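You operate a simulated robot arm through the tools that you are given. There is no shell and no other tool.

You run a simulated two-armed robot. Do the job below in one go: nothing can be reset, and whatever is moved stays where it is left.

TASK
Clamp sample 57 on the small former, middle clamp first.
Fine: lock all three clamps.

Only the result counts: the job must be done as asked and must still hold three seconds after the hand-in. Knocking over, shifting, dropping, spilling or breaking anything else fails it.

THE ROBOT
Two 7-joint arms with fingered hands on one trunk that stands fixed in place. Base frame: the origin is at the foot of the trunk, x ahead of it, y to its left, z up. Units: m, degrees, N and s.
The left shoulder is at [0.078, 0.187, 1.131], the right one opposite. With the tool pointing down near the work surface each hand reaches from about 0.44 to 0.82 m from the base axis, measured 20 degrees to its own side. Payload 3.6 kg a hand.
The tool frame of a hand sits at the grasp point between the pads (the TCP): z along the fingers, y along the line on which they close. The tips reach 0.026 m beyond it. The gripper opens to 0.088 m; its body begins 0.03 m behind the TCP. The gripper is a hand of 3 fingers: y runs from the thumb to the fingers, the wrist lies at [-0.017, -0.098, -0.164] in the tool frame.
Orientation is told as [roll, pitch, yaw] about the base's x, y, z axes, in that order, counted from this pose: with the fingers straight down and the wrist toward the robot, the tool's x, y and z point along [0, 1, 0], [1, 0, 0] and [0, 0, -1] of the base frame.

THE INTERFACE
- The arms move only by the tool step_arm. It takes "left_commands", "right_commands" or both (then of equal length, played together; a hand with none holds still); each is a list of rows, each a list of 6 numbers: the shift along the base's x, y, z in m, then the turn, a rotation vector about the base's x, y, z in degrees. In form: [[tx, ty, tz, ax, ay, az], ...]. A call has 1 to 20 rows; each row shifts and turns the commanded pose from where the row before left it. A row lasts 0.2 s, in which the tool goes at most 0.05 m and 8.6 degrees; a call with a longer step from one row to the next is refused whole. Where a pose cannot be reached the arm comes as near as it can. A force on the tool above 90 N (or 10 N above the force at the start of the call, whichever is more), or a blocked arm, ends the call early, and 0.2 s more pass. In this call time passes only in rows, and 0.2 s behind the last. The reply holds the time, the measured pose of the TCP, the force on the tool along the base axes, the opening and the grip force, in the units named above and with some noise, with the torque about the TCP (base axes, N m) and any sound that the robot's microphone picked up.
- Cameras (640 x 400 px; columns grow to the right, rows downward): "scene" is now at [0.2329, 0.0301, 1.1003]; the picture's right is [0.39, -0.92, 0.00], its down [0.31, 0.13, -0.94] and it looks along [0.87, 0.37, 0.34] (base axes); focal length 214 px, centre (320, 200). "left" rides on the left gripper at [-0.056, -0.08, -0.102] in its tool frame; the picture's right is [-0.73, -0.32, 0.60], its down [0.62, -0.67, 0.41] and it looks along [0.27, 0.68, 0.69] (tool axes); focal length 247 px, centre (320, 200). "right" rides on the right gripper at [0.056, -0.08, -0.102] in its tool frame; the picture's right is [-0.73, 0.32, -0.60], its down [-0.62, -0.67, 0.41] and it looks along [-0.27, 0.68, 0.69] (tool axes); focal length 247 px, centre (320, 200).
- get_image(camera): a new picture of that camera. The clock stands still meanwhile.
- lift_body(by): moves the trunk up (or, below 0, down) by that many m; the arms and the scene camera ride with it, the base frame stays. It gives what a move gives, with no picture.
- curl_fingers(fingers, thumb_bend, thumb_turn, hand): sets how far each is bent, from 0 (flat) to 1 (curled in); at 0.3 the hand is open as for a grip, at 0.7 the pads meet at the TCP. One left out holds its place. A second passes; each finger stops where it meets its share of the squeeze, and holds until it gets a number again. It is the only way to open and close the hand. It gives what a move gives, with no picture; readings hold the bend of each and the force on the fingers (four entries, about 0 where the hand has none), thumb and palm. thumb_turn goes from beside the hand (0) to across from the fingers (1), as for a grip.
- turn_head(pan, tilt): turns the head with the scene camera to pan (to the left, within 60 degrees either way) and tilt (down, from -29 to 69), counted from straight ahead of the robot (the tilt from the chest, where the trunk bows). It gives what a move gives.
- point_at(camera, pixels): there is no depth. For up to 12 entries [column, row, z] of the newest picture of that camera ("zoom" is the newest enlarged one), the place [x, y] in the base frame at which the ray of that pixel passes the height z, good to about 0.003 m. The clock stands still meanwhile.
- inspect(camera, box): a new picture of the part [left, top, right, bottom] of that camera's present view, enlarged. The clock stands still meanwhile.
- close_job(): hands the job in; it is judged then, once.

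Open the grippers and draw the arms clear of the work before you hand the job in, unless the task says otherwise.

The tools are called after "Emit:" as name(argument=value, ...) on one line, values as JSON. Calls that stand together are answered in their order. step_arm: Moves the arms, as the interface text tells. Its arguments: {"type":"object","properties":{"left_commands":{"type":"array","items":{"type":"array","items":{"type":"number"}}},"right_commands":{"type":"array","items":{"type":"array","items":{"type":"number"}}}},"required":[]} The other tools are called the same way: lift_body (by) moves the trunk up or down; curl_fingers (fingers, thumb_bend, thumb_turn, hand) moves the fingers one by one; turn_head (pan, tilt) turns the head that bears the scene camera; get_image (camera) takes a picture; point_at (camera, pixels) gives the place at which the rays of pixels pass given heights; inspect (camera, box) takes an enlarged picture of a part of a camera's view; close_job () hands the job in.

At the start:

```text
time: 0.0
left_eef_pos: [0.3767, 0.3411, 1.3534]
left_tcp_rot: [0.1, 0.0, 0.0]
left_contact_force: [0.3, 0.4, 0.6]
left_ft_torque: [-0.02, -0.02, 0.03]
left_width: 0.0878
left_grip_force: 0.1
left_shape: jaw
left_bend: [0.3, 0.3, 0.98]
left_finger forces: [0.1, 0.0, 0.0, 0.0, 0.0, 0.0]
right_eef_pos: [0.4123, 0.0147, 1.2624]
right_tcp_rot: [0.0, 0.1, 0.0]
right_contact_force: [0.6, -0.2, 0.3]
right_ft_torque: [0.0, 0.0, 0.0]
right_width: 0.0878
right_grip_force: 0.1
right_shape: jaw
right_bend: [0.3, 0.3, 0.98]
right_finger forces: [0.0, 0.1, 0.1, 0.0, 0.1, 0.0]
trunk travel left (down, up): [-0.275, 0.482]
head pan, tilt (commanded): [22.8, -19.8]
```

scene: 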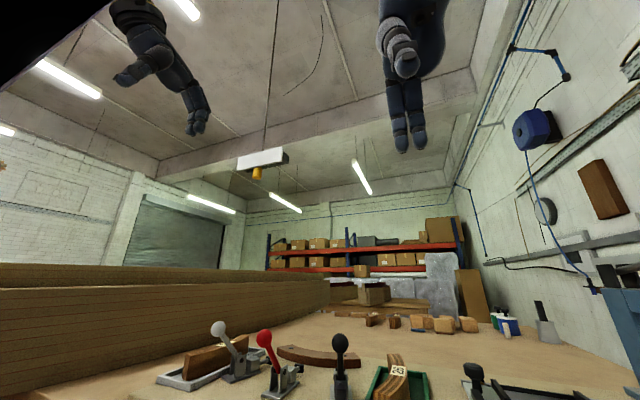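
right: 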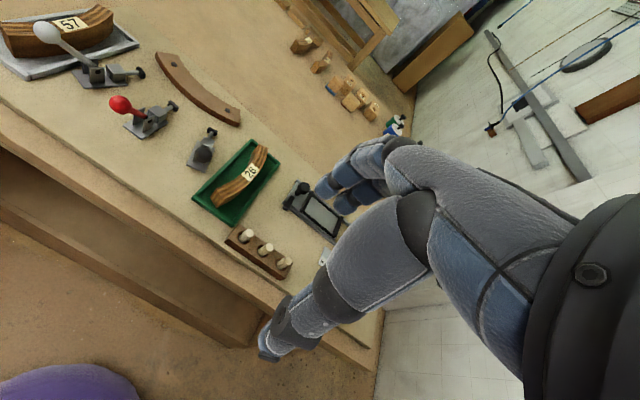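
left: 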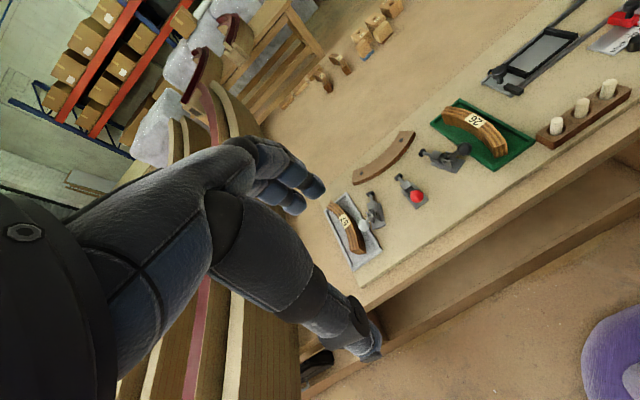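

The opening scene view looks mostly at the ceiling, with clamps and trays at its lower edge (rows 330-400). I tilt the head down to see the bench.

Emit:
turn_head(pan=10, tilt=40)

```text
time: 1.3
left_eef_pos: [0.3764, 0.3409, 1.3527]
left_tcp_rot: [0.1, 0.0, 0.0]
left_contact_force: [-0.2, -0.3, 1.1]
left_ft_torque: [0.0, 0.02, -0.03]
left_width: 0.0877
left_grip_force: 0.0
left_shape: jaw
left_bend: [0.3, 0.3, 0.98]
left_finger forces: [0.0, 0.0, 0.0, 0.1, 0.0, 0.0]
right_eef_pos: [0.4122, 0.0159, 1.2614]
right_tcp_rot: [0.1, 0.1, 0.0]
right_contact_force: [0.9, 0.0, 0.5]
right_ft_torque: [0.0, 0.02, -0.04]
right_width: 0.0876
right_grip_force: 0.1
right_shape: jaw
right_bend: [0.3, 0.3, 0.98]
right_finger forces: [0.0, 0.1, 0.0, 0.0, 0.1, 0.0]
trunk travel left (down, up): [-0.275, 0.482]
head pan, tilt (commanded): [10.0, 40.0]
```

The head is now at pan 10, tilt 40; I take a picture of the bench.

Emit:
get_image(camera="scene")

```text
taken
```

scene: 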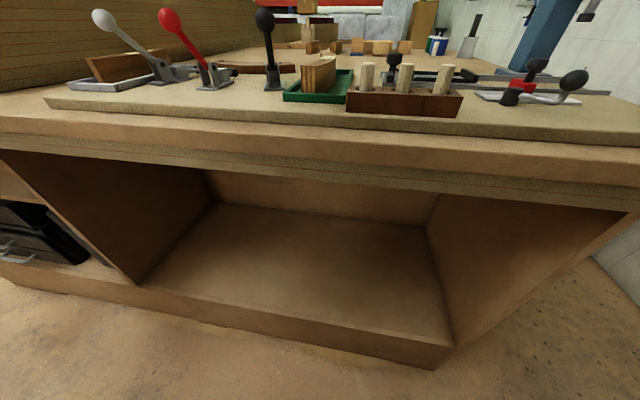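

The bench top is seen nearly edge-on (tools at rows 10-110), so the head is barely above it. I raise the trunk for a better view.

Emit:
lift_body(by=0.3)

Emit:
turn_head(pan=5, tilt=35)

Emit:
get_image(camera="scene")

```text
time: 4.3
left_eef_pos: [0.3765, 0.3399, 1.6519]
left_tcp_rot: [0.1, 0.0, 0.0]
left_contact_force: [-0.6, 0.4, -0.4]
left_ft_torque: [0.04, -0.01, 0.0]
left_width: 0.0876
left_grip_force: 0.0
left_shape: jaw
left_bend: [0.3, 0.3, 0.98]
left_finger forces: [0.0, 0.1, 0.1, 0.1, 0.0, 0.0]
right_eef_pos: [0.4123, 0.0145, 1.5609]
right_tcp_rot: [0.0, 0.1, 0.0]
right_contact_force: [-0.2, 0.1, -0.1]
right_ft_torque: [0.03, -0.02, -0.01]
right_width: 0.0878
right_grip_force: 0.1
right_shape: jaw
right_bend: [0.3, 0.3, 0.98]
right_finger forces: [0.0, 0.0, 0.0, 0.0, 0.0, 0.0]
trunk travel left (down, up): [-0.575, 0.182]
head pan, tilt (commanded): [10.0, 40.0]
```

```text
time: 5.0
left_eef_pos: [0.3756, 0.3409, 1.652]
left_tcp_rot: [0.0, 0.0, 0.0]
left_contact_force: [0.5, -0.5, -0.6]
left_ft_torque: [0.02, -0.01, 0.03]
left_width: 0.0878
left_grip_force: 0.1
left_shape: jaw
left_bend: [0.3, 0.3, 0.98]
left_finger forces: [0.0, 0.0, 0.0, 0.0, 0.0, 0.0]
right_eef_pos: [0.4123, 0.0164, 1.5618]
right_tcp_rot: [0.0, 0.0, 0.0]
right_contact_force: [0.8, -0.2, 0.1]
right_ft_torque: [0.02, 0.02, -0.01]
right_width: 0.0875
right_grip_force: 0.0
right_shape: jaw
right_bend: [0.3, 0.3, 0.98]
right_finger forces: [0.1, 0.1, 0.0, 0.0, 0.0, 0.1]
trunk travel left (down, up): [-0.575, 0.182]
head pan, tilt (commanded): [5.0, 35.0]
```

```text
taken
```

scene: 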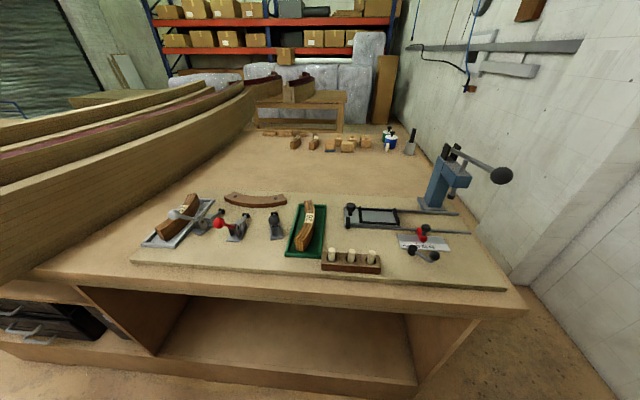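

The bench now shows a grey tray with a sample at about (185,218), a curved wooden former at (255,200), clamps at (205,222), (235,225), (277,225) and a green tray at (306,230). I zoom into those parts.

Emit:
inspect(camera="scene", box=[130, 170, 290, 270])

Emit:
inspect(camera="scene", box=[260, 180, 420, 280])

Emit:
inspect(camera="scene", box=[360, 130, 520, 280])

```text
4.00 times, centred on (210, 220) of scene
```

zoom: 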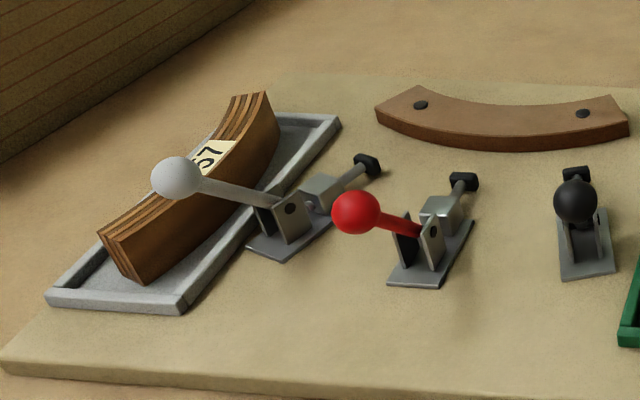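

```text
4.00 times, centred on (340, 230) of scene
```

zoom: 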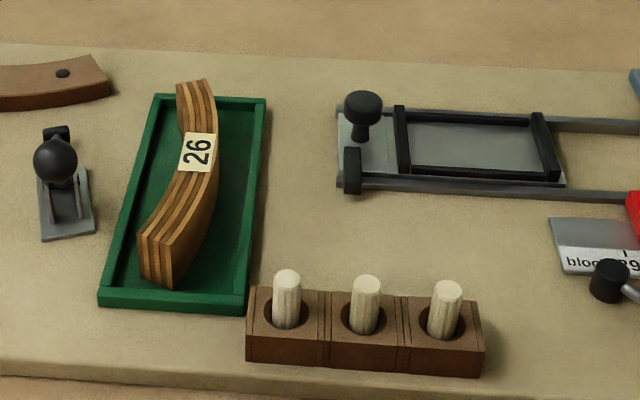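

```text
2.67 times, centred on (440, 205) of scene
```

zoom: 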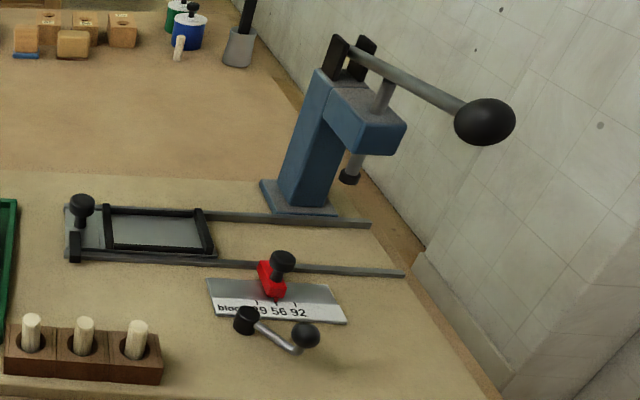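

Sample 57 sits in the grey tray, sample 26 in the green one; three push toggle clamps (grey, red, black balls) face a former that bulges toward the robot. I take wrist pictures to triangulate the bench height.

Emit:
get_image(camera="right")

Emit:
get_image(camera="left")

Emit:
point_at(camera="scene", pixels=[[237, 241, 0.9], [237, 241, 1.0], [143, 246, 0.9], [143, 246, 1.0], [286, 254, 0.9], [286, 254, 1.0]])

```text
taken
```

right: 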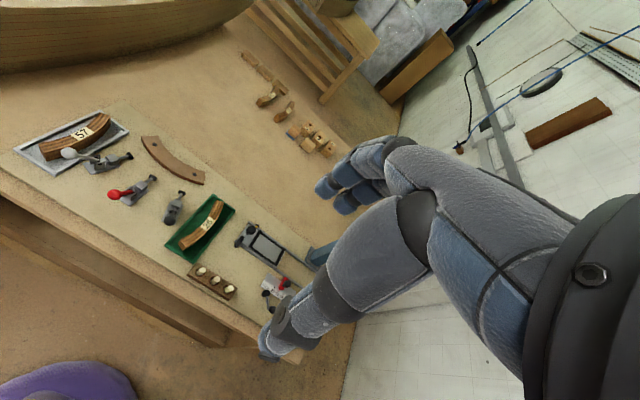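

```text
taken
```

left: 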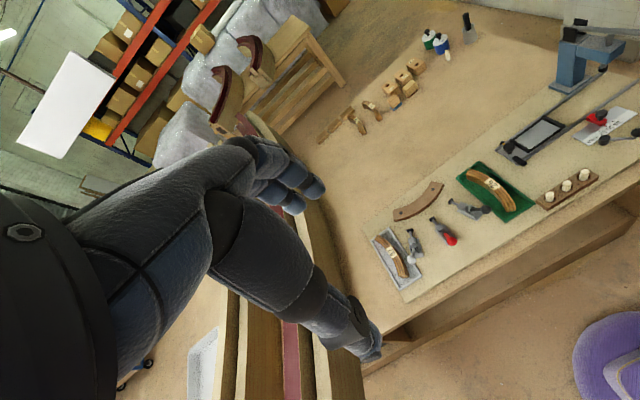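

```text
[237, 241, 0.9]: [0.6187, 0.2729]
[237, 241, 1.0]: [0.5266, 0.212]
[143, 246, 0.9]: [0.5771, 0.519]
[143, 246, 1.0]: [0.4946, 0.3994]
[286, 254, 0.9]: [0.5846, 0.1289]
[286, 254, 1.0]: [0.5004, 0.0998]
```

The green tray's near-left corner is at (167,243) in the right view and (286,254) in the scene; I cast both rays at several heights to find where they agree.

Emit:
inspect(camera="right", box=[0, 80, 320, 280])

Emit:
point_at(camera="right", pixels=[[167, 243, 0.9], [167, 243, 1.0], [190, 262, 0.9], [190, 262, 1.0], [14, 150, 0.9], [14, 150, 1.0]])

Emit:
point_at(camera="scene", pixels=[[322, 257, 0.9], [322, 257, 1.0]])

```text
2.00 times, centred on (160, 180) of right
```

zoom: 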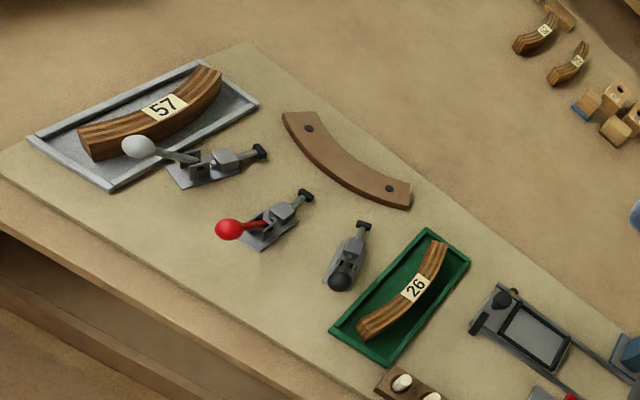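

```text
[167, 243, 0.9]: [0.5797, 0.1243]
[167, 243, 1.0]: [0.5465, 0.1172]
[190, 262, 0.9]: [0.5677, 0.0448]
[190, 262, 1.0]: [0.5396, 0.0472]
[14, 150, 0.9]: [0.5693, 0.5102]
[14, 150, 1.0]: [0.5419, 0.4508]
```

```text
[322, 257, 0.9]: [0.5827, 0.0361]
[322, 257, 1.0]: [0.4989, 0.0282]
```

Heights agree near 0.90-0.915 m for tray rims, so the board is about 0.90. I zoom closer on the sample/clamp area in the scene view to measure sizes.

Emit:
turn_head(pan=25, tilt=42)

Emit:
get_image(camera="scene")

Emit:
inspect(camera="scene", box=[220, 130, 380, 230])

```text
time: 5.8
left_eef_pos: [0.3764, 0.3397, 1.6527]
left_tcp_rot: [0.0, 0.0, 0.1]
left_contact_force: [0.5, -0.2, 0.4]
left_ft_torque: [-0.01, 0.03, 0.01]
left_width: 0.0877
left_grip_force: 0.0
left_shape: jaw
left_bend: [0.3, 0.3, 0.98]
left_finger forces: [0.0, 0.1, 0.1, 0.0, 0.1, 0.1]
right_eef_pos: [0.4115, 0.015, 1.5618]
right_tcp_rot: [0.0, 0.0, -0.1]
right_contact_force: [-0.9, 0.4, 0.1]
right_ft_torque: [-0.01, 0.0, 0.01]
right_width: 0.0879
right_grip_force: 0.1
right_shape: jaw
right_bend: [0.3, 0.3, 0.98]
right_finger forces: [0.1, 0.0, 0.0, 0.0, 0.0, 0.1]
trunk travel left (down, up): [-0.575, 0.182]
head pan, tilt (commanded): [25.0, 42.0]
```

```text
taken
```

scene: 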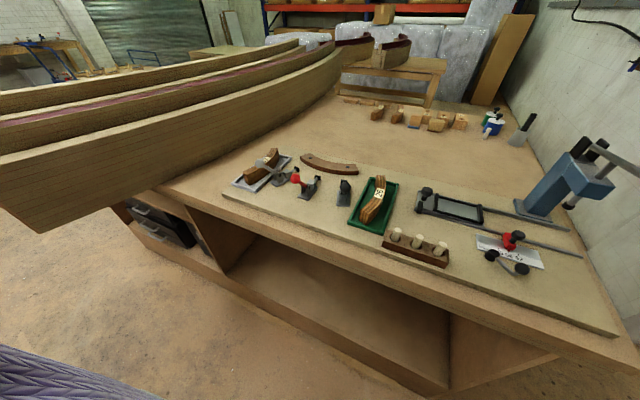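

```text
4.00 times, centred on (300, 180) of scene
```

zoom: 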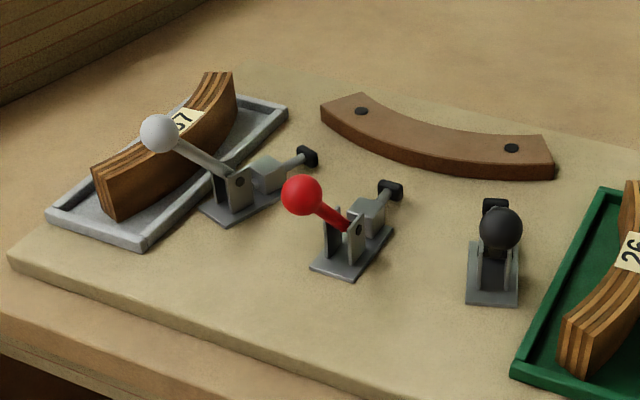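

Clear zoom: former top corners near (345,95), (543,135); pads at (307,156), (390,190), (494,205); sample 57 ends at (220,75) and (110,175). I convert key pixels to base coordinates at plausible heights.

Emit:
point_at(camera="zoom", pixels=[[321, 120, 0.905], [430, 172, 0.905], [557, 178, 0.905], [365, 92, 0.93], [543, 135, 0.93], [48, 220, 0.905], [141, 250, 0.905], [287, 115, 0.915], [349, 278, 0.905], [311, 268, 0.905], [468, 303, 0.905], [518, 303, 0.905]])

Emit:
point_at(camera="zoom", pixels=[[226, 222, 0.905], [197, 207, 0.905], [307, 156, 0.93], [390, 190, 0.93], [494, 205, 0.93], [158, 133, 1.0], [301, 194, 1.0], [500, 228, 1.0], [361, 111, 0.93], [512, 148, 0.93], [105, 180, 0.95], [220, 75, 0.95]])

```text
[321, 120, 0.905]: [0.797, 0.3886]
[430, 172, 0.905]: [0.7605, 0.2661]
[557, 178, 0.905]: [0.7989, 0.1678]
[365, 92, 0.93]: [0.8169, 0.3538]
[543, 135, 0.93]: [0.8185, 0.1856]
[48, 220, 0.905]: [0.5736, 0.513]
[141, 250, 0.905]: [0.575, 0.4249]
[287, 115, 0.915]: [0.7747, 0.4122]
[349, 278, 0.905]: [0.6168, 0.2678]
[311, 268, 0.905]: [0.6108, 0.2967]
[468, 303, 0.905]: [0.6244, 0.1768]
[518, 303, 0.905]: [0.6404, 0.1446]
```

```text
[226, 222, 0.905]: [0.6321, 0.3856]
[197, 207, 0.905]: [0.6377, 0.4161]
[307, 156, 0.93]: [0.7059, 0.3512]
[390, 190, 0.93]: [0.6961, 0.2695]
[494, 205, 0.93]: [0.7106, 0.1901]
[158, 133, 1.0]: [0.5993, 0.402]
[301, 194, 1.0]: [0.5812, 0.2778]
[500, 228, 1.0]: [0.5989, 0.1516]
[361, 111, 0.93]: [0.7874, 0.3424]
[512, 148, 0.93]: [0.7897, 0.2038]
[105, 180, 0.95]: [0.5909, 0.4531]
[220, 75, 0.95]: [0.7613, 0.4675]
```

The measured layout: former arc apex near (0.76,0.277), pads near x 0.70, sample 57 from (0.59,0.453) to (0.76,0.468). Before moving the left arm, I check where the hull's lower edge lies (pixels (100,205), (200,165), (250,140)) so that the elbow stays clear.

Emit:
point_at(camera="scene", pixels=[[40, 232, 0.9], [100, 205, 0.9], [155, 185, 0.9], [200, 165, 0.9], [250, 140, 0.9], [300, 112, 0.9], [0, 160, 1.1], [100, 130, 1.1], [200, 98, 1.1], [300, 68, 1.1]])

Emit:
inspect(camera="left", box=[320, 150, 560, 300])

```text
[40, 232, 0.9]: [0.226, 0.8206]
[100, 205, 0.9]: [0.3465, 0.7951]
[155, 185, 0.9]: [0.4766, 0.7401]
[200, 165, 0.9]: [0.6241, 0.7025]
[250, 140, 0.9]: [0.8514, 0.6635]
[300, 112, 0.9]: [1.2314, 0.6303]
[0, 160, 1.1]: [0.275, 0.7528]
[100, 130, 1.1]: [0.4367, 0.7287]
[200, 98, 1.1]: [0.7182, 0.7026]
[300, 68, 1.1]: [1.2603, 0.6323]
```

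```text
2.67 times, centred on (440, 225) of left
```

zoom: 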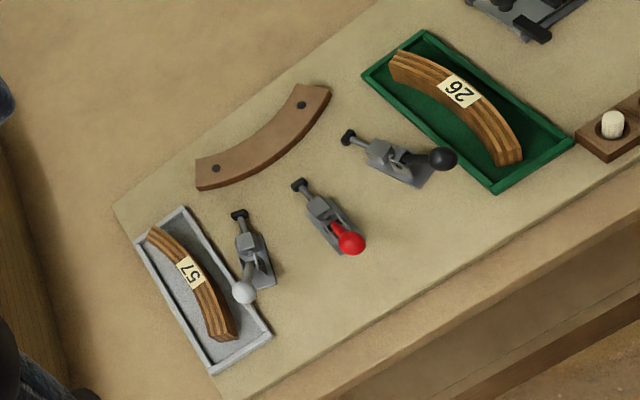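

The hull side is at y about 0.70, so the left arm has room. The overhead view shows sample 57's convex side toward the clamps. I bring the left hand down to about z 1.25 for a closer look.

Emit:
step_arm(left_commands=[[0, 0, -0.045, 0, 0, 0], [0, 0, -0.045, 0, 0, 0], [0, 0, -0.045, 0, 0, 0], [0, 0, -0.045, 0, 0, 0], [0, 0, -0.045, 0, 0, 0], [0, 0, -0.045, 0, 0, 0], [0, 0, -0.045, 0, 0, 0], [0, 0, -0.045, 0, 0, 0]])

Emit:
get_image(camera="left")

```text
time: 7.6
left_eef_pos: [0.3748, 0.3386, 1.2957]
left_tcp_rot: [0.0, -0.1, 0.0]
left_contact_force: [0.4, -0.6, -0.2]
left_ft_torque: [-0.02, 0.0, 0.0]
left_width: 0.0877
left_grip_force: 0.0
left_shape: jaw
left_bend: [0.3, 0.3, 0.98]
left_finger forces: [0.0, 0.0, 0.0, 0.0, 0.1, 0.1]
right_eef_pos: [0.4121, 0.0163, 1.562]
right_tcp_rot: [-0.1, -0.1, 0.0]
right_contact_force: [-0.4, 0.2, 0.7]
right_ft_torque: [-0.03, -0.04, 0.0]
right_width: 0.0878
right_grip_force: 0.0
right_shape: jaw
right_bend: [0.3, 0.3, 0.98]
right_finger forces: [0.0, 0.1, 0.0, 0.0, 0.0, 0.0]
trunk travel left (down, up): [-0.575, 0.182]
head pan, tilt (commanded): [25.0, 42.0]
```

```text
taken
```

left: 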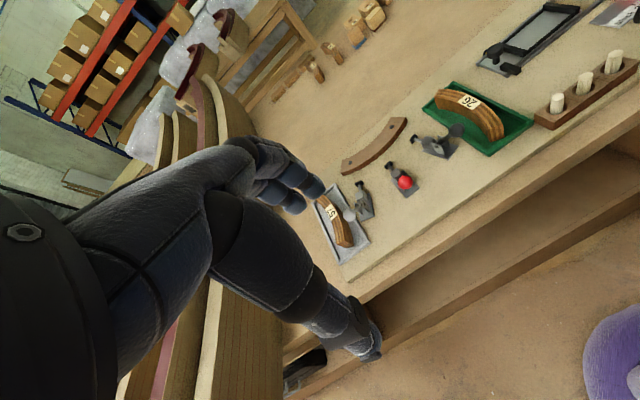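

The left camera now sees the clamp group at (330-420,130-250). I zoom in to read the clamp and sample heights.

Emit:
inspect(camera="left", box=[290, 100, 450, 270])

Emit:
point_at(camera="zoom", pixels=[[320, 200, 0.9]])

```text
2.35 times, centred on (370, 185) of left
```

zoom: 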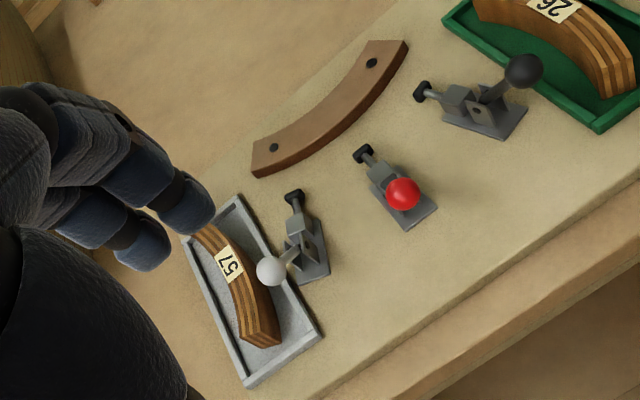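

```text
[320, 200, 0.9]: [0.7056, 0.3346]
```

I cast rays from this left zoom for screws, balls and pads at two heights, to intersect with the scene rays.

Emit:
point_at(camera="zoom", pixels=[[372, 62, 0.9], [372, 62, 1.0], [273, 148, 0.9], [273, 148, 1.0], [403, 193, 0.9], [403, 193, 1.0], [271, 270, 0.9], [271, 270, 1.0], [523, 71, 0.9], [523, 71, 1.0], [364, 154, 0.9], [364, 154, 1.0]])

Emit:
point_at(camera="zoom", pixels=[[294, 197, 0.9], [294, 197, 1.0], [421, 90, 0.9], [421, 90, 1.0], [257, 177, 0.9], [257, 177, 1.0], [407, 50, 0.9], [407, 50, 1.0], [330, 136, 0.9], [409, 229, 0.9], [438, 208, 0.9], [281, 342, 0.91]])

Emit:
inspect(camera="scene", box=[220, 130, 380, 230])

Emit:
point_at(camera="zoom", pixels=[[512, 148, 0.9], [512, 148, 1.0], [361, 111, 0.9], [361, 111, 1.0], [301, 194, 0.9], [301, 194, 1.0], [158, 133, 0.9], [158, 133, 1.0], [500, 228, 0.9], [500, 228, 1.0], [390, 190, 0.9], [390, 190, 1.0]])

```text
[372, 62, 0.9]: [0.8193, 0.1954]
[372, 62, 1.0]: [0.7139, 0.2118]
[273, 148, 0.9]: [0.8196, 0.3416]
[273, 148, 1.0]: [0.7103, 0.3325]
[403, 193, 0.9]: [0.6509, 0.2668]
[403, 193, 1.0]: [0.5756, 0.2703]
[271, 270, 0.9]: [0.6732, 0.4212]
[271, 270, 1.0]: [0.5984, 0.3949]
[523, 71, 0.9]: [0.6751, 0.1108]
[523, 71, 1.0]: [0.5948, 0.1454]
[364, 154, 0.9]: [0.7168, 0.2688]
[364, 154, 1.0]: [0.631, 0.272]
```

```text
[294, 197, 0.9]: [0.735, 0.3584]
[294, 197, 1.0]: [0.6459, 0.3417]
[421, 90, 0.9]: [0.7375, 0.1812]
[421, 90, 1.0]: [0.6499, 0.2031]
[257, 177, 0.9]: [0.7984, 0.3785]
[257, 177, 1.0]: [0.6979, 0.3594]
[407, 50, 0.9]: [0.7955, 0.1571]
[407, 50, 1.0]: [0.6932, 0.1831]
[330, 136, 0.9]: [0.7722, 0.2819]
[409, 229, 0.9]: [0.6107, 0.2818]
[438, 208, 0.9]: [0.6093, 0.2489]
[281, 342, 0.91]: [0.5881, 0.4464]
```

```text
4.00 times, centred on (300, 180) of scene
```

zoom: 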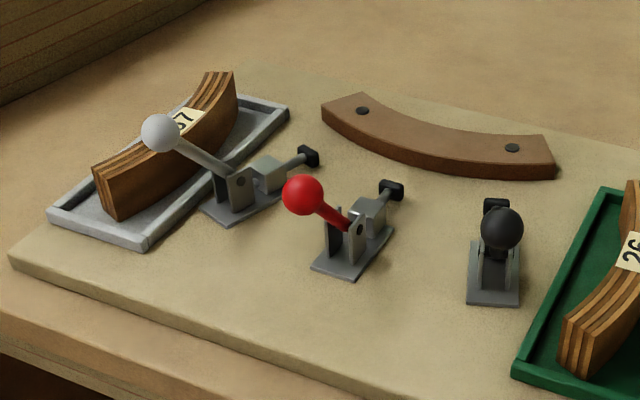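

```text
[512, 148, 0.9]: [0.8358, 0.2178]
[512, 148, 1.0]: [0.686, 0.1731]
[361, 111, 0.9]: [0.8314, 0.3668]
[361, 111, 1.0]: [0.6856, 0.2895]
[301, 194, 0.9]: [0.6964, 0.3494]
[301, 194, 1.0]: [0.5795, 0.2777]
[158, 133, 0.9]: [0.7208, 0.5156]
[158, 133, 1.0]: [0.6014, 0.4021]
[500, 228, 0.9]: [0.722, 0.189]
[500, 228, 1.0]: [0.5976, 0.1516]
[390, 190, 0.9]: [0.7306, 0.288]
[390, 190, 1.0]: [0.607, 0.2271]
```

Triangulation puts the former top at z 0.937, the balls at z about 1.008 (red at (0.569,0.271), grey (0.592,0.393), black (0.589,0.148)) and the pads at z about 0.93. I zoom tighter on sample 57 in both views for its size and pose.

Emit:
inspect(camera="scene", box=[228, 140, 308, 200])

Emit:
inspect(camera="left", box=[300, 170, 396, 270])

```text
6.67 times, centred on (268, 170) of scene
```

zoom: 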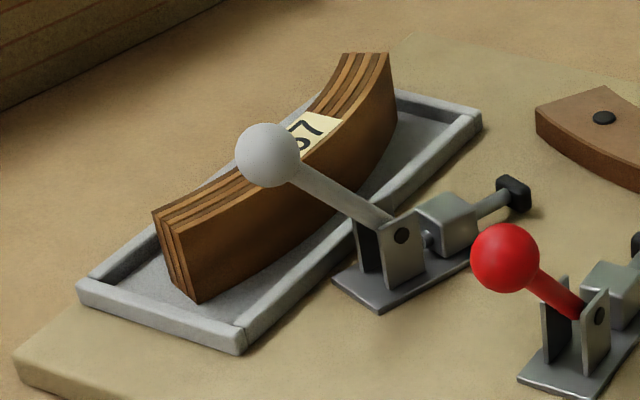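

```text
4.00 times, centred on (348, 220) of left
```

zoom: 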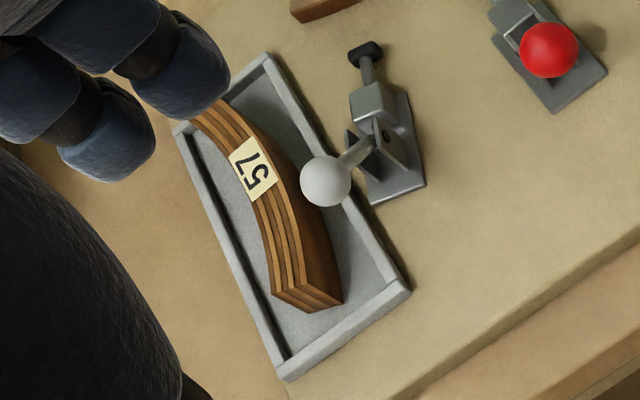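

In the left zoom the near end's corners are: top concave (272,291), top convex (308,286), bottom convex (342,302), bottom concave (312,314). I cast rays for these and the tray corners, then repeat with the scene zoom.

Emit:
point_at(camera="zoom", pixels=[[272, 291, 0.9], [272, 291, 1.0], [308, 286, 0.9], [308, 286, 1.0], [342, 302, 0.9], [342, 302, 1.0], [408, 290, 0.9], [408, 290, 1.0], [286, 380, 0.9], [286, 380, 1.0], [265, 54, 0.9], [265, 54, 1.0]])

Emit:
point_at(camera="zoom", pixels=[[260, 178, 0.95], [228, 158, 0.95], [247, 203, 0.95], [278, 178, 0.95], [188, 113, 0.95], [222, 100, 0.95], [371, 203, 0.92], [426, 187, 0.92]])

Emit:
inspect(camera="scene", box=[228, 140, 308, 200])

Emit:
point_at(camera="zoom", pixels=[[153, 211, 0.9], [153, 211, 1.0], [178, 232, 0.9], [178, 232, 1.0], [196, 303, 0.9], [196, 303, 1.0], [242, 330, 0.9], [242, 330, 1.0], [77, 284, 0.9], [77, 284, 1.0], [388, 53, 0.9], [388, 53, 1.0]])

Emit:
point_at(camera="zoom", pixels=[[343, 52, 0.9], [343, 52, 1.0], [395, 122, 0.9], [395, 122, 1.0], [481, 112, 0.9], [481, 112, 1.0], [341, 118, 0.95], [380, 313, 0.9], [380, 313, 1.0], [333, 281, 0.9], [333, 281, 1.0]])

```text
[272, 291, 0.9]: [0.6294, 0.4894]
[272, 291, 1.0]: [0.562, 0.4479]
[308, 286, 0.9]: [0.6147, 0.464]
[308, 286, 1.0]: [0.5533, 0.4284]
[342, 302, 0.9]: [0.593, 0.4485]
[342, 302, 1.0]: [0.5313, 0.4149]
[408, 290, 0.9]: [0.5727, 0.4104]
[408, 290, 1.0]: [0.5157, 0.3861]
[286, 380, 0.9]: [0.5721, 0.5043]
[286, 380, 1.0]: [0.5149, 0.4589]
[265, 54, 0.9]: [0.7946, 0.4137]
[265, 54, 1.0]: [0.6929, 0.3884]
```

```text
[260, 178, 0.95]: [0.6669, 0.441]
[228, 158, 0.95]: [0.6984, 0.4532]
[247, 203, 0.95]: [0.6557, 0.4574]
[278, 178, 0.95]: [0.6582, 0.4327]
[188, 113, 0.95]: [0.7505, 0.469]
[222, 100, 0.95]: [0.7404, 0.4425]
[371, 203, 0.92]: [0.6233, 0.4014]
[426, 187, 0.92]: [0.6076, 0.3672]
```

```text
6.67 times, centred on (268, 170) of scene
```

zoom: 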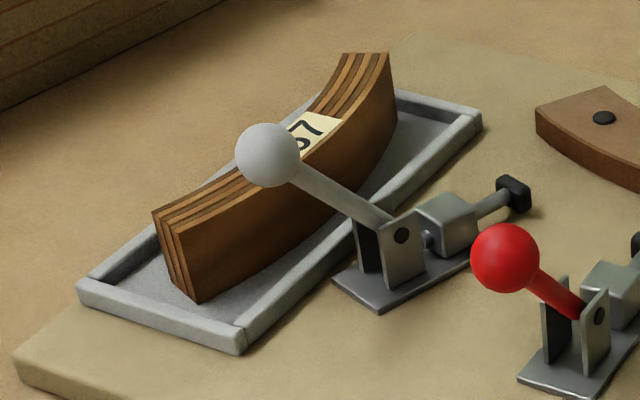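

```text
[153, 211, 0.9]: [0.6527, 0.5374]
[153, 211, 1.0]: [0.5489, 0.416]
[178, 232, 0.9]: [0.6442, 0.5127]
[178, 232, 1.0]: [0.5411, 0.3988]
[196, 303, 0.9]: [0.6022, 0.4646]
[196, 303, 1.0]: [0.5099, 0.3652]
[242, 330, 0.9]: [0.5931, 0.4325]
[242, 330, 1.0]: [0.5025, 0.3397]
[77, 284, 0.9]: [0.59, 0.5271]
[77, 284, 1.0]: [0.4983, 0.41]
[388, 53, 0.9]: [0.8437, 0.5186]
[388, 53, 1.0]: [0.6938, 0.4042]
```

```text
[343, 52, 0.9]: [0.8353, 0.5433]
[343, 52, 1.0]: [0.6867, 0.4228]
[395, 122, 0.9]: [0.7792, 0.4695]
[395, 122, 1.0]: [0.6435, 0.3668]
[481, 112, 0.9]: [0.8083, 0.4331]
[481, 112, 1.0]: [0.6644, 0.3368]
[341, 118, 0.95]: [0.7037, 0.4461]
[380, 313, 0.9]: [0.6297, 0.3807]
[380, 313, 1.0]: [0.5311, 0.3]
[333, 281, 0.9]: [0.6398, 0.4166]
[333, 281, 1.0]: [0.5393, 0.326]
```

Sample 57 is about 0.165 m long, 0.025 m wide and 0.037 m tall (z 0.925-0.962), its middle near (0.665,0.438) with the convex side at -y. I test, safely 0.3 m above work height, whether the left hand can reach the far half of the sample with yaw about 100 degrees.

Emit:
step_arm(left_commands=[[0.025, 0.0078, -0.0039, 0, 0, 7.7], [0.025, 0.0078, -0.0039, 0, 0, 7.7], [0.025, 0.0078, -0.0039, 0, 0, 7.7], [0.025, 0.0078, -0.0039, 0, 0, 7.7], [0.025, 0.0078, -0.0039, 0, 0, 7.7], [0.025, 0.0078, -0.0039, 0, 0, 7.7], [0.025, 0.0078, -0.0039, 0, 0, 7.7], [0.025, 0.0078, -0.0039, 0, 0, 7.7], [0.025, 0.0078, -0.0039, 0, 0, 7.7], [0.025, 0.0078, -0.0039, 0, 0, 7.7], [0.025, 0.0078, -0.0039, 0, 0, 7.7], [0.025, 0.0078, -0.0039, 0, 0, 7.7], [0.025, 0.0078, -0.0039, 0, 0, 7.6]])

Emit:
get_image(camera="scene")

Emit:
get_image(camera="left")

```text
time: 10.4
left_eef_pos: [0.6183, 0.423, 1.2486]
left_tcp_rot: [0.0, -0.1, 100.2]
left_contact_force: [-0.3, 0.2, -0.2]
left_ft_torque: [0.0, -0.01, -0.03]
left_width: 0.088
left_grip_force: 0.1
left_shape: jaw
left_bend: [0.3, 0.3, 0.97]
left_finger forces: [0.1, 0.2, 0.1, 0.0, 0.0, 0.0]
left hand out of reach, approached as far as the arm can: row 11, 12, 13
right_eef_pos: [0.4123, 0.0144, 1.5614]
right_tcp_rot: [0.0, -0.1, 0.0]
right_contact_force: [0.0, 0.0, 0.1]
right_ft_torque: [0.03, 0.03, -0.02]
right_width: 0.0879
right_grip_force: 0.0
right_shape: jaw
right_bend: [0.3, 0.3, 0.98]
right_finger forces: [0.1, 0.1, 0.0, 0.0, 0.0, 0.0]
trunk travel left (down, up): [-0.575, 0.182]
head pan, tilt (commanded): [25.0, 42.0]
```

```text
taken
```

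scene: 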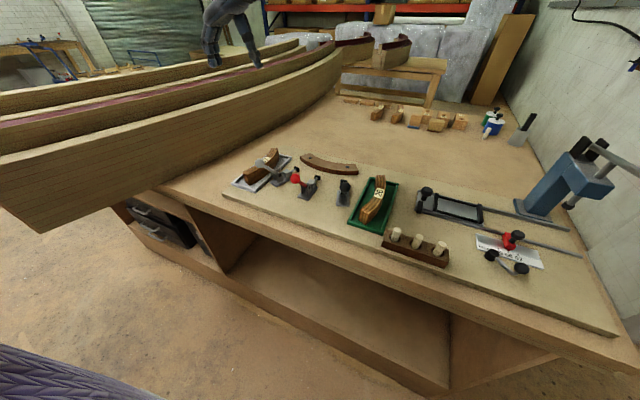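

```text
taken
```

left: 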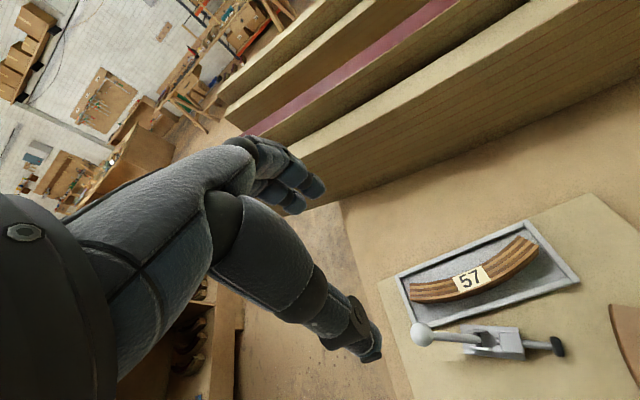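

The reach stopped at x 0.618 (wrist about 0.59 m from the shoulder). I lean the hand 32 degrees about its closing axis so the wrist comes toward the robot while the pads stay parallel to the sample faces, still high above everything.

Emit:
step_arm(left_commands=[[0, 0, 0, 1.39, -7.88, 0], [0, 0, 0, 1.39, -7.88, 0], [0, 0, 0, 1.39, -7.88, 0], [0, 0, 0, 1.39, -7.88, 0]])

Emit:
get_image(camera="left")

```text
time: 11.4
left_eef_pos: [0.7006, 0.4359, 1.2423]
left_tcp_rot: [-32.2, 0.0, 100.0]
left_contact_force: [0.1, -0.5, -0.8]
left_ft_torque: [0.01, 0.0, 0.01]
left_width: 0.0881
left_grip_force: 0.1
left_shape: jaw
left_bend: [0.3, 0.3, 0.97]
left_finger forces: [0.0, 0.0, 0.0, 0.0, 0.0, 0.0]
left hand out of reach, approached as far as the arm can: row 1, 2, 3, 4
right_eef_pos: [0.4125, 0.0153, 1.5623]
right_tcp_rot: [0.1, 0.0, 0.1]
right_contact_force: [-0.4, 0.3, 0.8]
right_ft_torque: [0.0, 0.0, -0.02]
right_width: 0.0877
right_grip_force: 0.1
right_shape: jaw
right_bend: [0.3, 0.3, 0.98]
right_finger forces: [0.1, 0.0, 0.0, 0.1, 0.1, 0.0]
trunk travel left (down, up): [-0.575, 0.182]
head pan, tilt (commanded): [25.0, 42.0]
```

```text
taken
```

left: 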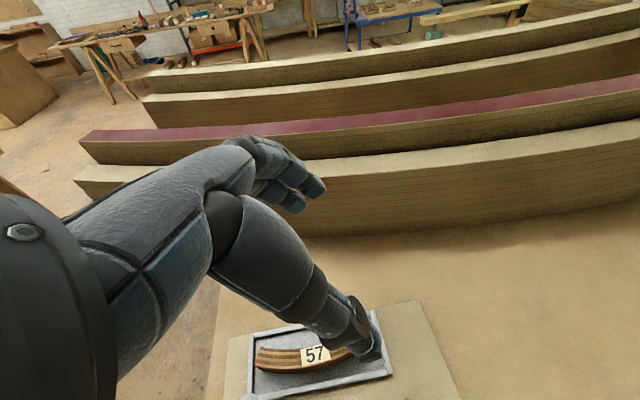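

With the lean, the pose (0.70,0.436) at equivalent work height is reachable. Before descending I undo the lean and move back and lower for an unobstructed close view of sample, tray and grey clamp.

Emit:
step_arm(left_commands=[[-0.025, -0.01, -0.02, -1.39, 7.88, 0], [-0.025, -0.01, -0.02, -1.39, 7.88, 0], [-0.025, -0.01, -0.02, -1.39, 7.88, 0], [-0.025, -0.01, -0.02, -1.39, 7.88, 0]])

Emit:
get_image(camera="left")

Emit:
inspect(camera="left", box=[380, 200, 620, 400])

```text
time: 12.4
left_eef_pos: [0.612, 0.3977, 1.1603]
left_tcp_rot: [0.3, -0.1, 99.9]
left_contact_force: [0.4, 0.8, 0.4]
left_ft_torque: [0.02, -0.02, 0.01]
left_width: 0.0879
left_grip_force: 0.1
left_shape: jaw
left_bend: [0.3, 0.3, 0.97]
left_finger forces: [0.0, 0.0, 0.0, 0.0, 0.0, 0.0]
left hand out of reach, approached as far as the arm can: row 1, 2, 3
right_eef_pos: [0.4123, 0.015, 1.5613]
right_tcp_rot: [-0.1, 0.0, 0.0]
right_contact_force: [-0.4, -0.6, 0.1]
right_ft_torque: [0.01, 0.0, -0.01]
right_width: 0.0879
right_grip_force: 0.0
right_shape: jaw
right_bend: [0.3, 0.3, 0.98]
right_finger forces: [0.0, 0.0, 0.0, 0.1, 0.0, 0.0]
trunk travel left (down, up): [-0.575, 0.182]
head pan, tilt (commanded): [25.0, 42.0]
```

```text
taken
```

left: 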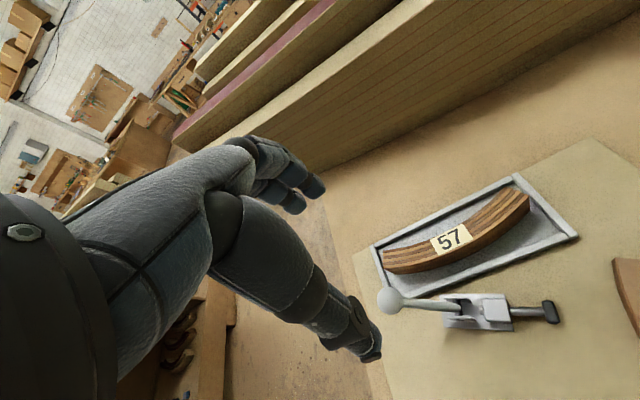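

```text
2.00 times, centred on (500, 300) of left
```

zoom: 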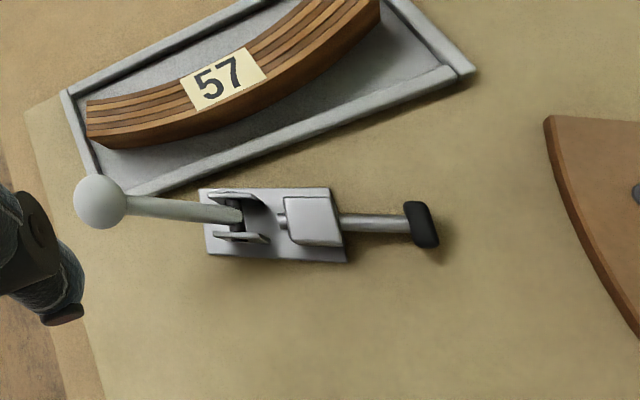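

Clear view: sample 57 spans (383,265)-(530,200) and the grey clamp's ball, body and pad are visible. I zoom on the sample and tray for precise points.

Emit:
inspect(camera="left", box=[365, 160, 595, 304])

```text
2.78 times, centred on (480, 232) of left
```

zoom: 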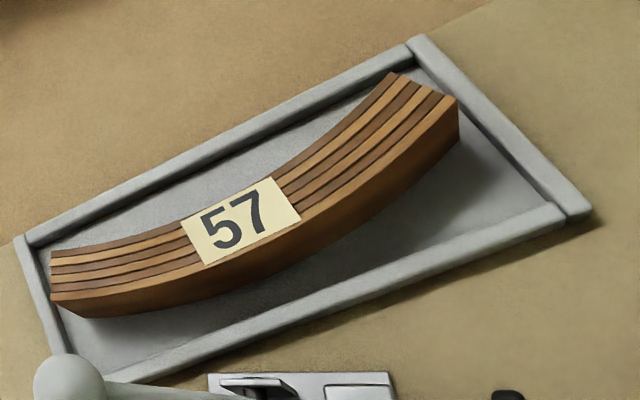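

I read corner pixels in this zoom — near end top (52,251)/(52,300), far end top (392,73)/(458,98), bottoms (80,318), (460,138), tray rim corners — and cast them at two heights.

Emit:
point_at(camera="zoom", pixels=[[52, 251, 0.92], [52, 251, 0.96], [52, 300, 0.92], [52, 300, 0.96], [80, 318, 0.92], [392, 73, 0.92], [392, 73, 0.96], [458, 98, 0.92], [458, 98, 0.96], [460, 138, 0.92], [253, 242, 0.96], [228, 198, 0.96]])

Emit:
point_at(camera="zoom", pixels=[[592, 205, 0.93], [592, 215, 0.91], [412, 36, 0.93], [14, 240, 0.93], [553, 203, 0.93], [566, 222, 0.93], [400, 270, 0.93], [408, 288, 0.93]])

Emit:
inspect(camera="scene", box=[228, 140, 308, 200])

Emit:
point_at(camera="zoom", pixels=[[153, 211, 0.92], [153, 211, 0.96], [178, 232, 0.92], [178, 232, 0.96], [196, 303, 0.92], [196, 303, 0.96], [388, 53, 0.92], [388, 53, 0.96], [343, 52, 0.92], [343, 52, 0.96], [397, 122, 0.92], [397, 122, 0.96]])

```text
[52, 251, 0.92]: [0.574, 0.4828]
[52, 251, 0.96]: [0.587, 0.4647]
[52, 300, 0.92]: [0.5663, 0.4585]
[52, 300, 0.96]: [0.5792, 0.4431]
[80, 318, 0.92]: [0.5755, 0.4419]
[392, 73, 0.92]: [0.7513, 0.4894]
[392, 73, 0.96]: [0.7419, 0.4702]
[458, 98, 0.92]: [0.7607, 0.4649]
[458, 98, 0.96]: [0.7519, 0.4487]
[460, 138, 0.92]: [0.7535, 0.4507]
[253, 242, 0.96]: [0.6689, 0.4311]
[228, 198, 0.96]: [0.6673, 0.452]
```

```text
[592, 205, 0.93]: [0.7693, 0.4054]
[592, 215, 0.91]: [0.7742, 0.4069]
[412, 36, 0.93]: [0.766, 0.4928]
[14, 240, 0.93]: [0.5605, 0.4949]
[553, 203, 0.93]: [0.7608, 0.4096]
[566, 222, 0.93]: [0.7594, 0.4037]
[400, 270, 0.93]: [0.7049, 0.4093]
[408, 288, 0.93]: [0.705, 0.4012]
```

```text
6.67 times, centred on (268, 170) of scene
```

zoom: 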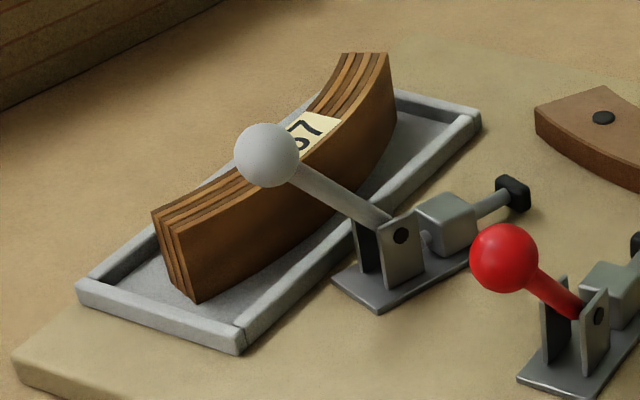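

```text
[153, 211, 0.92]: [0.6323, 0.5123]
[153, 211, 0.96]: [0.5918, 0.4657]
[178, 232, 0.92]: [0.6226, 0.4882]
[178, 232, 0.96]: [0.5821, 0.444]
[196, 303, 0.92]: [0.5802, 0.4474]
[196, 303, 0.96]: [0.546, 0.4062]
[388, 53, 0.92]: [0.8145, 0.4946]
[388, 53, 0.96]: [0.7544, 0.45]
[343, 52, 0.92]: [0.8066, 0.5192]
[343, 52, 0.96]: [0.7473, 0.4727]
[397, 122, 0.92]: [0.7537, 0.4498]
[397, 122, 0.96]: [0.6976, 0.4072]
```

Both views agree: sample top z 0.963, bottom 0.923, width 0.0225, grip point on its far half at (0.700,0.445) with yaw 100. I preshape the hand to a narrower opening so fingers and thumb clear the tray rims.

Emit:
curl_fingers(hand="left", fingers=0.45, thumb_bend=0.45)

Emit:
get_image(camera="left")

```text
time: 13.4
left_eef_pos: [0.6124, 0.398, 1.161]
left_tcp_rot: [0.0, 0.0, 100.0]
left_contact_force: [0.2, -0.2, 0.7]
left_ft_torque: [-0.01, -0.02, 0.0]
left_width: 0.0568
left_grip_force: 0.1
left_shape: fingers
left_bend: [0.45, 0.45, 0.97]
left_finger forces: [0.1, 0.1, 0.1, 0.0, 0.1, 0.1]
right_eef_pos: [0.4128, 0.0143, 1.5613]
right_tcp_rot: [0.0, 0.1, 0.1]
right_contact_force: [0.6, -0.3, -0.6]
right_ft_torque: [0.01, 0.03, -0.04]
right_width: 0.0878
right_grip_force: 0.0
right_shape: jaw
right_bend: [0.3, 0.3, 0.98]
right_finger forces: [0.0, 0.1, 0.0, 0.0, 0.0, 0.1]
trunk travel left (down, up): [-0.575, 0.182]
head pan, tilt (commanded): [25.0, 42.0]
```

```text
taken
```

left: 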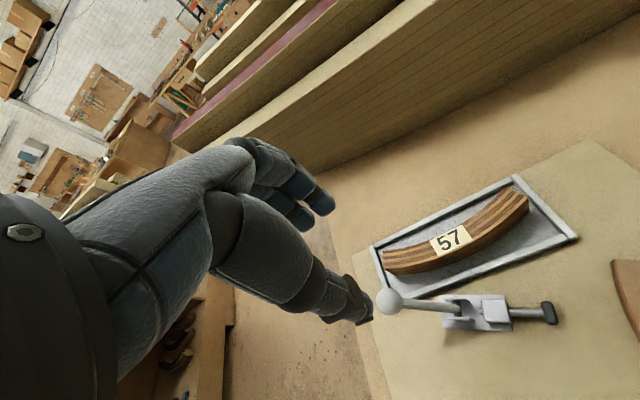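

The opening is now 0.057 m at pose (0.612,0.398,1.161). I lean the hand 33 degrees while rising, then move out to (0.700,0.445,1.235).

Emit:
step_arm(left_commands=[[0, 0, 0.0185, 1.436, -8.13, 0], [0, 0, 0.0185, 1.436, -8.13, 0], [0, 0, 0.0185, 1.436, -8.13, 0], [0, 0, 0.0185, 1.436, -8.13, 0], [0.022, 0.0117, 0, 0, 0, 0], [0.022, 0.0117, 0, 0, 0, 0], [0.022, 0.0117, 0, 0, 0, 0], [0.0216, 0.0117, 0, 0, 0, 0]])

Emit:
get_image(camera="left")

```text
time: 15.2
left_eef_pos: [0.7018, 0.4291, 1.2329]
left_tcp_rot: [-33.0, 0.0, 100.0]
left_contact_force: [-0.7, -1.1, 0.2]
left_ft_torque: [-0.02, -0.01, 0.0]
left_width: 0.0563
left_grip_force: 0.0
left_shape: fingers
left_bend: [0.45, 0.45, 0.97]
left_finger forces: [0.0, 0.0, 0.0, 0.0, 0.1, 0.0]
left hand out of reach, approached as far as the arm can: row 1, 2, 3, 4, 5, 6, 7, 8
right_eef_pos: [0.4124, 0.0147, 1.561]
right_tcp_rot: [-0.1, 0.1, 0.0]
right_contact_force: [-0.2, -0.3, -0.4]
right_ft_torque: [-0.03, -0.04, 0.01]
right_width: 0.0874
right_grip_force: 0.1
right_shape: jaw
right_bend: [0.3, 0.3, 0.98]
right_finger forces: [0.1, 0.0, 0.1, 0.0, 0.0, 0.0]
trunk travel left (down, up): [-0.575, 0.182]
head pan, tilt (commanded): [25.0, 42.0]
```

```text
taken
```

left: 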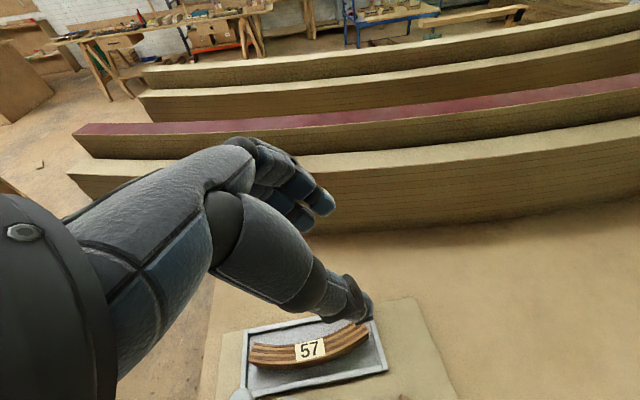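

The y is 0.016 short of the target, at the reach limit. I lean 6 degrees more (to 39) and shift the remaining 0.016 m in y.

Emit:
step_arm(left_commands=[[0, 0.004, 0, 0.522, -2.955, 0], [0, 0.006, 0, 0.522, -2.955, 0], [-0.001, 0.006, 0, 0, 0, 0]])

```text
time: 16.0
left_eef_pos: [0.7118, 0.4457, 1.2304]
left_tcp_rot: [-39.1, -0.2, 100.1]
left_contact_force: [-0.2, 0.3, 0.0]
left_ft_torque: [0.04, 0.01, -0.03]
left_width: 0.0565
left_grip_force: 0.1
left_shape: fingers
left_bend: [0.45, 0.45, 0.97]
left_finger forces: [0.1, 0.0, 0.0, 0.1, 0.0, 0.1]
left hand out of reach, approached as far as the arm can: row 1, 2
right_eef_pos: [0.4118, 0.0153, 1.5618]
right_tcp_rot: [0.0, 0.0, 0.1]
right_contact_force: [0.2, -0.7, -0.7]
right_ft_torque: [0.0, 0.02, -0.01]
right_width: 0.0874
right_grip_force: 0.1
right_shape: jaw
right_bend: [0.3, 0.3, 0.98]
right_finger forces: [0.0, 0.0, 0.1, 0.0, 0.1, 0.0]
trunk travel left (down, up): [-0.575, 0.182]
head pan, tilt (commanded): [25.0, 42.0]
```

Now at (0.712,0.446,1.230), lean 39. I bring x back to 0.700 and lower the trunk by 0.20 so the tips hover a few cm above the sample.

Emit:
step_arm(left_commands=[[-0.0118, -0.001, 0, 0, 0, 0]])

Emit:
lift_body(by=-0.2)

Emit:
get_image(camera="left")

Emit:
get_image(camera="scene")

```text
time: 16.4
left_eef_pos: [0.711, 0.4463, 1.2281]
left_tcp_rot: [-39.1, 0.0, 100.0]
left_contact_force: [-0.7, -0.3, 0.5]
left_ft_torque: [-0.01, 0.01, 0.0]
left_width: 0.0567
left_grip_force: 0.0
left_shape: fingers
left_bend: [0.45, 0.45, 0.97]
left_finger forces: [0.0, 0.0, 0.0, 0.1, 0.0, 0.0]
left hand out of reach, approached as far as the arm can: row 1
right_eef_pos: [0.4126, 0.0149, 1.5604]
right_tcp_rot: [0.0, 0.0, 0.0]
right_contact_force: [-0.1, 0.3, 0.0]
right_ft_torque: [-0.02, 0.0, 0.0]
right_width: 0.0877
right_grip_force: 0.0
right_shape: jaw
right_bend: [0.3, 0.3, 0.98]
right_finger forces: [0.1, 0.1, 0.1, 0.0, 0.1, 0.1]
trunk travel left (down, up): [-0.575, 0.182]
head pan, tilt (commanded): [25.0, 42.0]
```

```text
time: 18.6
left_eef_pos: [0.7222, 0.447, 0.9847]
left_tcp_rot: [-35.3, -0.7, 100.1]
left_contact_force: [-0.2, -0.1, -0.3]
left_ft_torque: [-0.03, -0.01, 0.02]
left_width: 0.0564
left_grip_force: 0.1
left_shape: fingers
left_bend: [0.45, 0.45, 0.97]
left_finger forces: [0.0, 0.0, 0.0, 0.0, 0.1, 0.0]
right_eef_pos: [0.4109, 0.0135, 1.3624]
right_tcp_rot: [0.0, 0.0, 0.0]
right_contact_force: [-0.1, 0.5, 0.2]
right_ft_torque: [-0.03, 0.01, 0.0]
right_width: 0.0875
right_grip_force: 0.0
right_shape: jaw
right_bend: [0.3, 0.3, 0.98]
right_finger forces: [0.0, 0.1, 0.1, 0.0, 0.0, 0.0]
trunk travel left (down, up): [-0.375, 0.382]
head pan, tilt (commanded): [25.0, 42.0]
```

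```text
taken
```

left: 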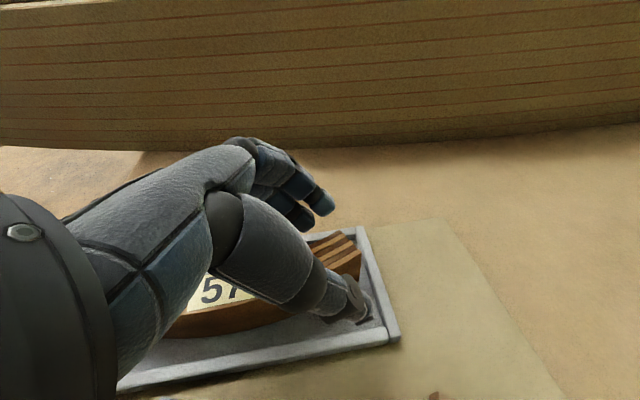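

```text
taken
```

scene: 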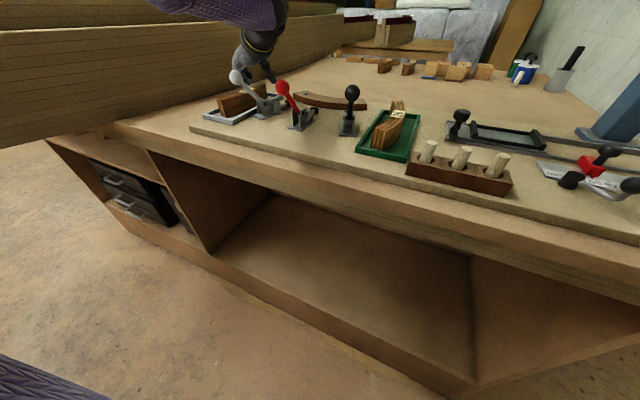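

The hand came lower than expected: TCP z 0.985 with the fingers already straddling the sample, no force felt. I zoom to check nothing was touched.

Emit:
inspect(camera="scene", box=[180, 0, 400, 160])

Emit:
inspect(camera="left", box=[160, 130, 420, 400])

```text
2.50 times, centred on (290, 80) of scene
```

zoom: 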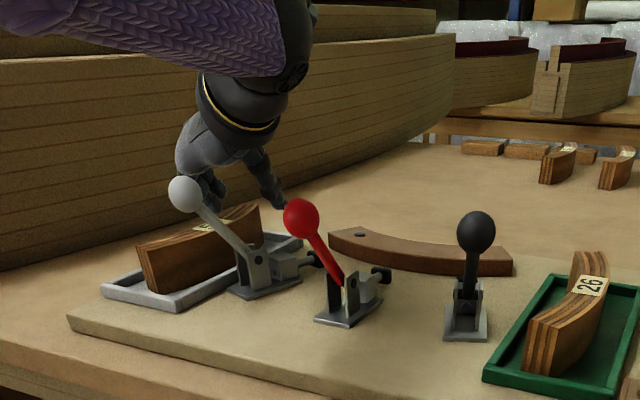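

```text
1.48 times, centred on (290, 265) of left
```

zoom: 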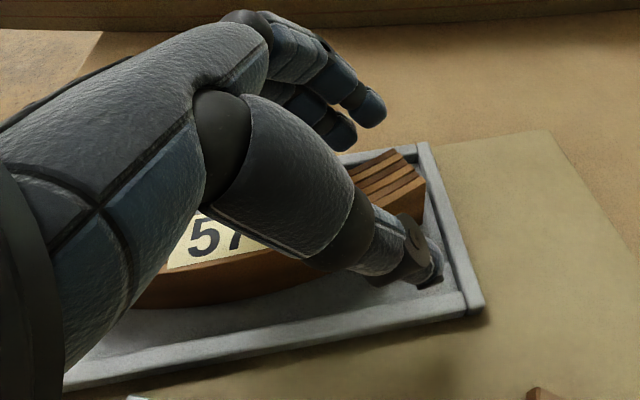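

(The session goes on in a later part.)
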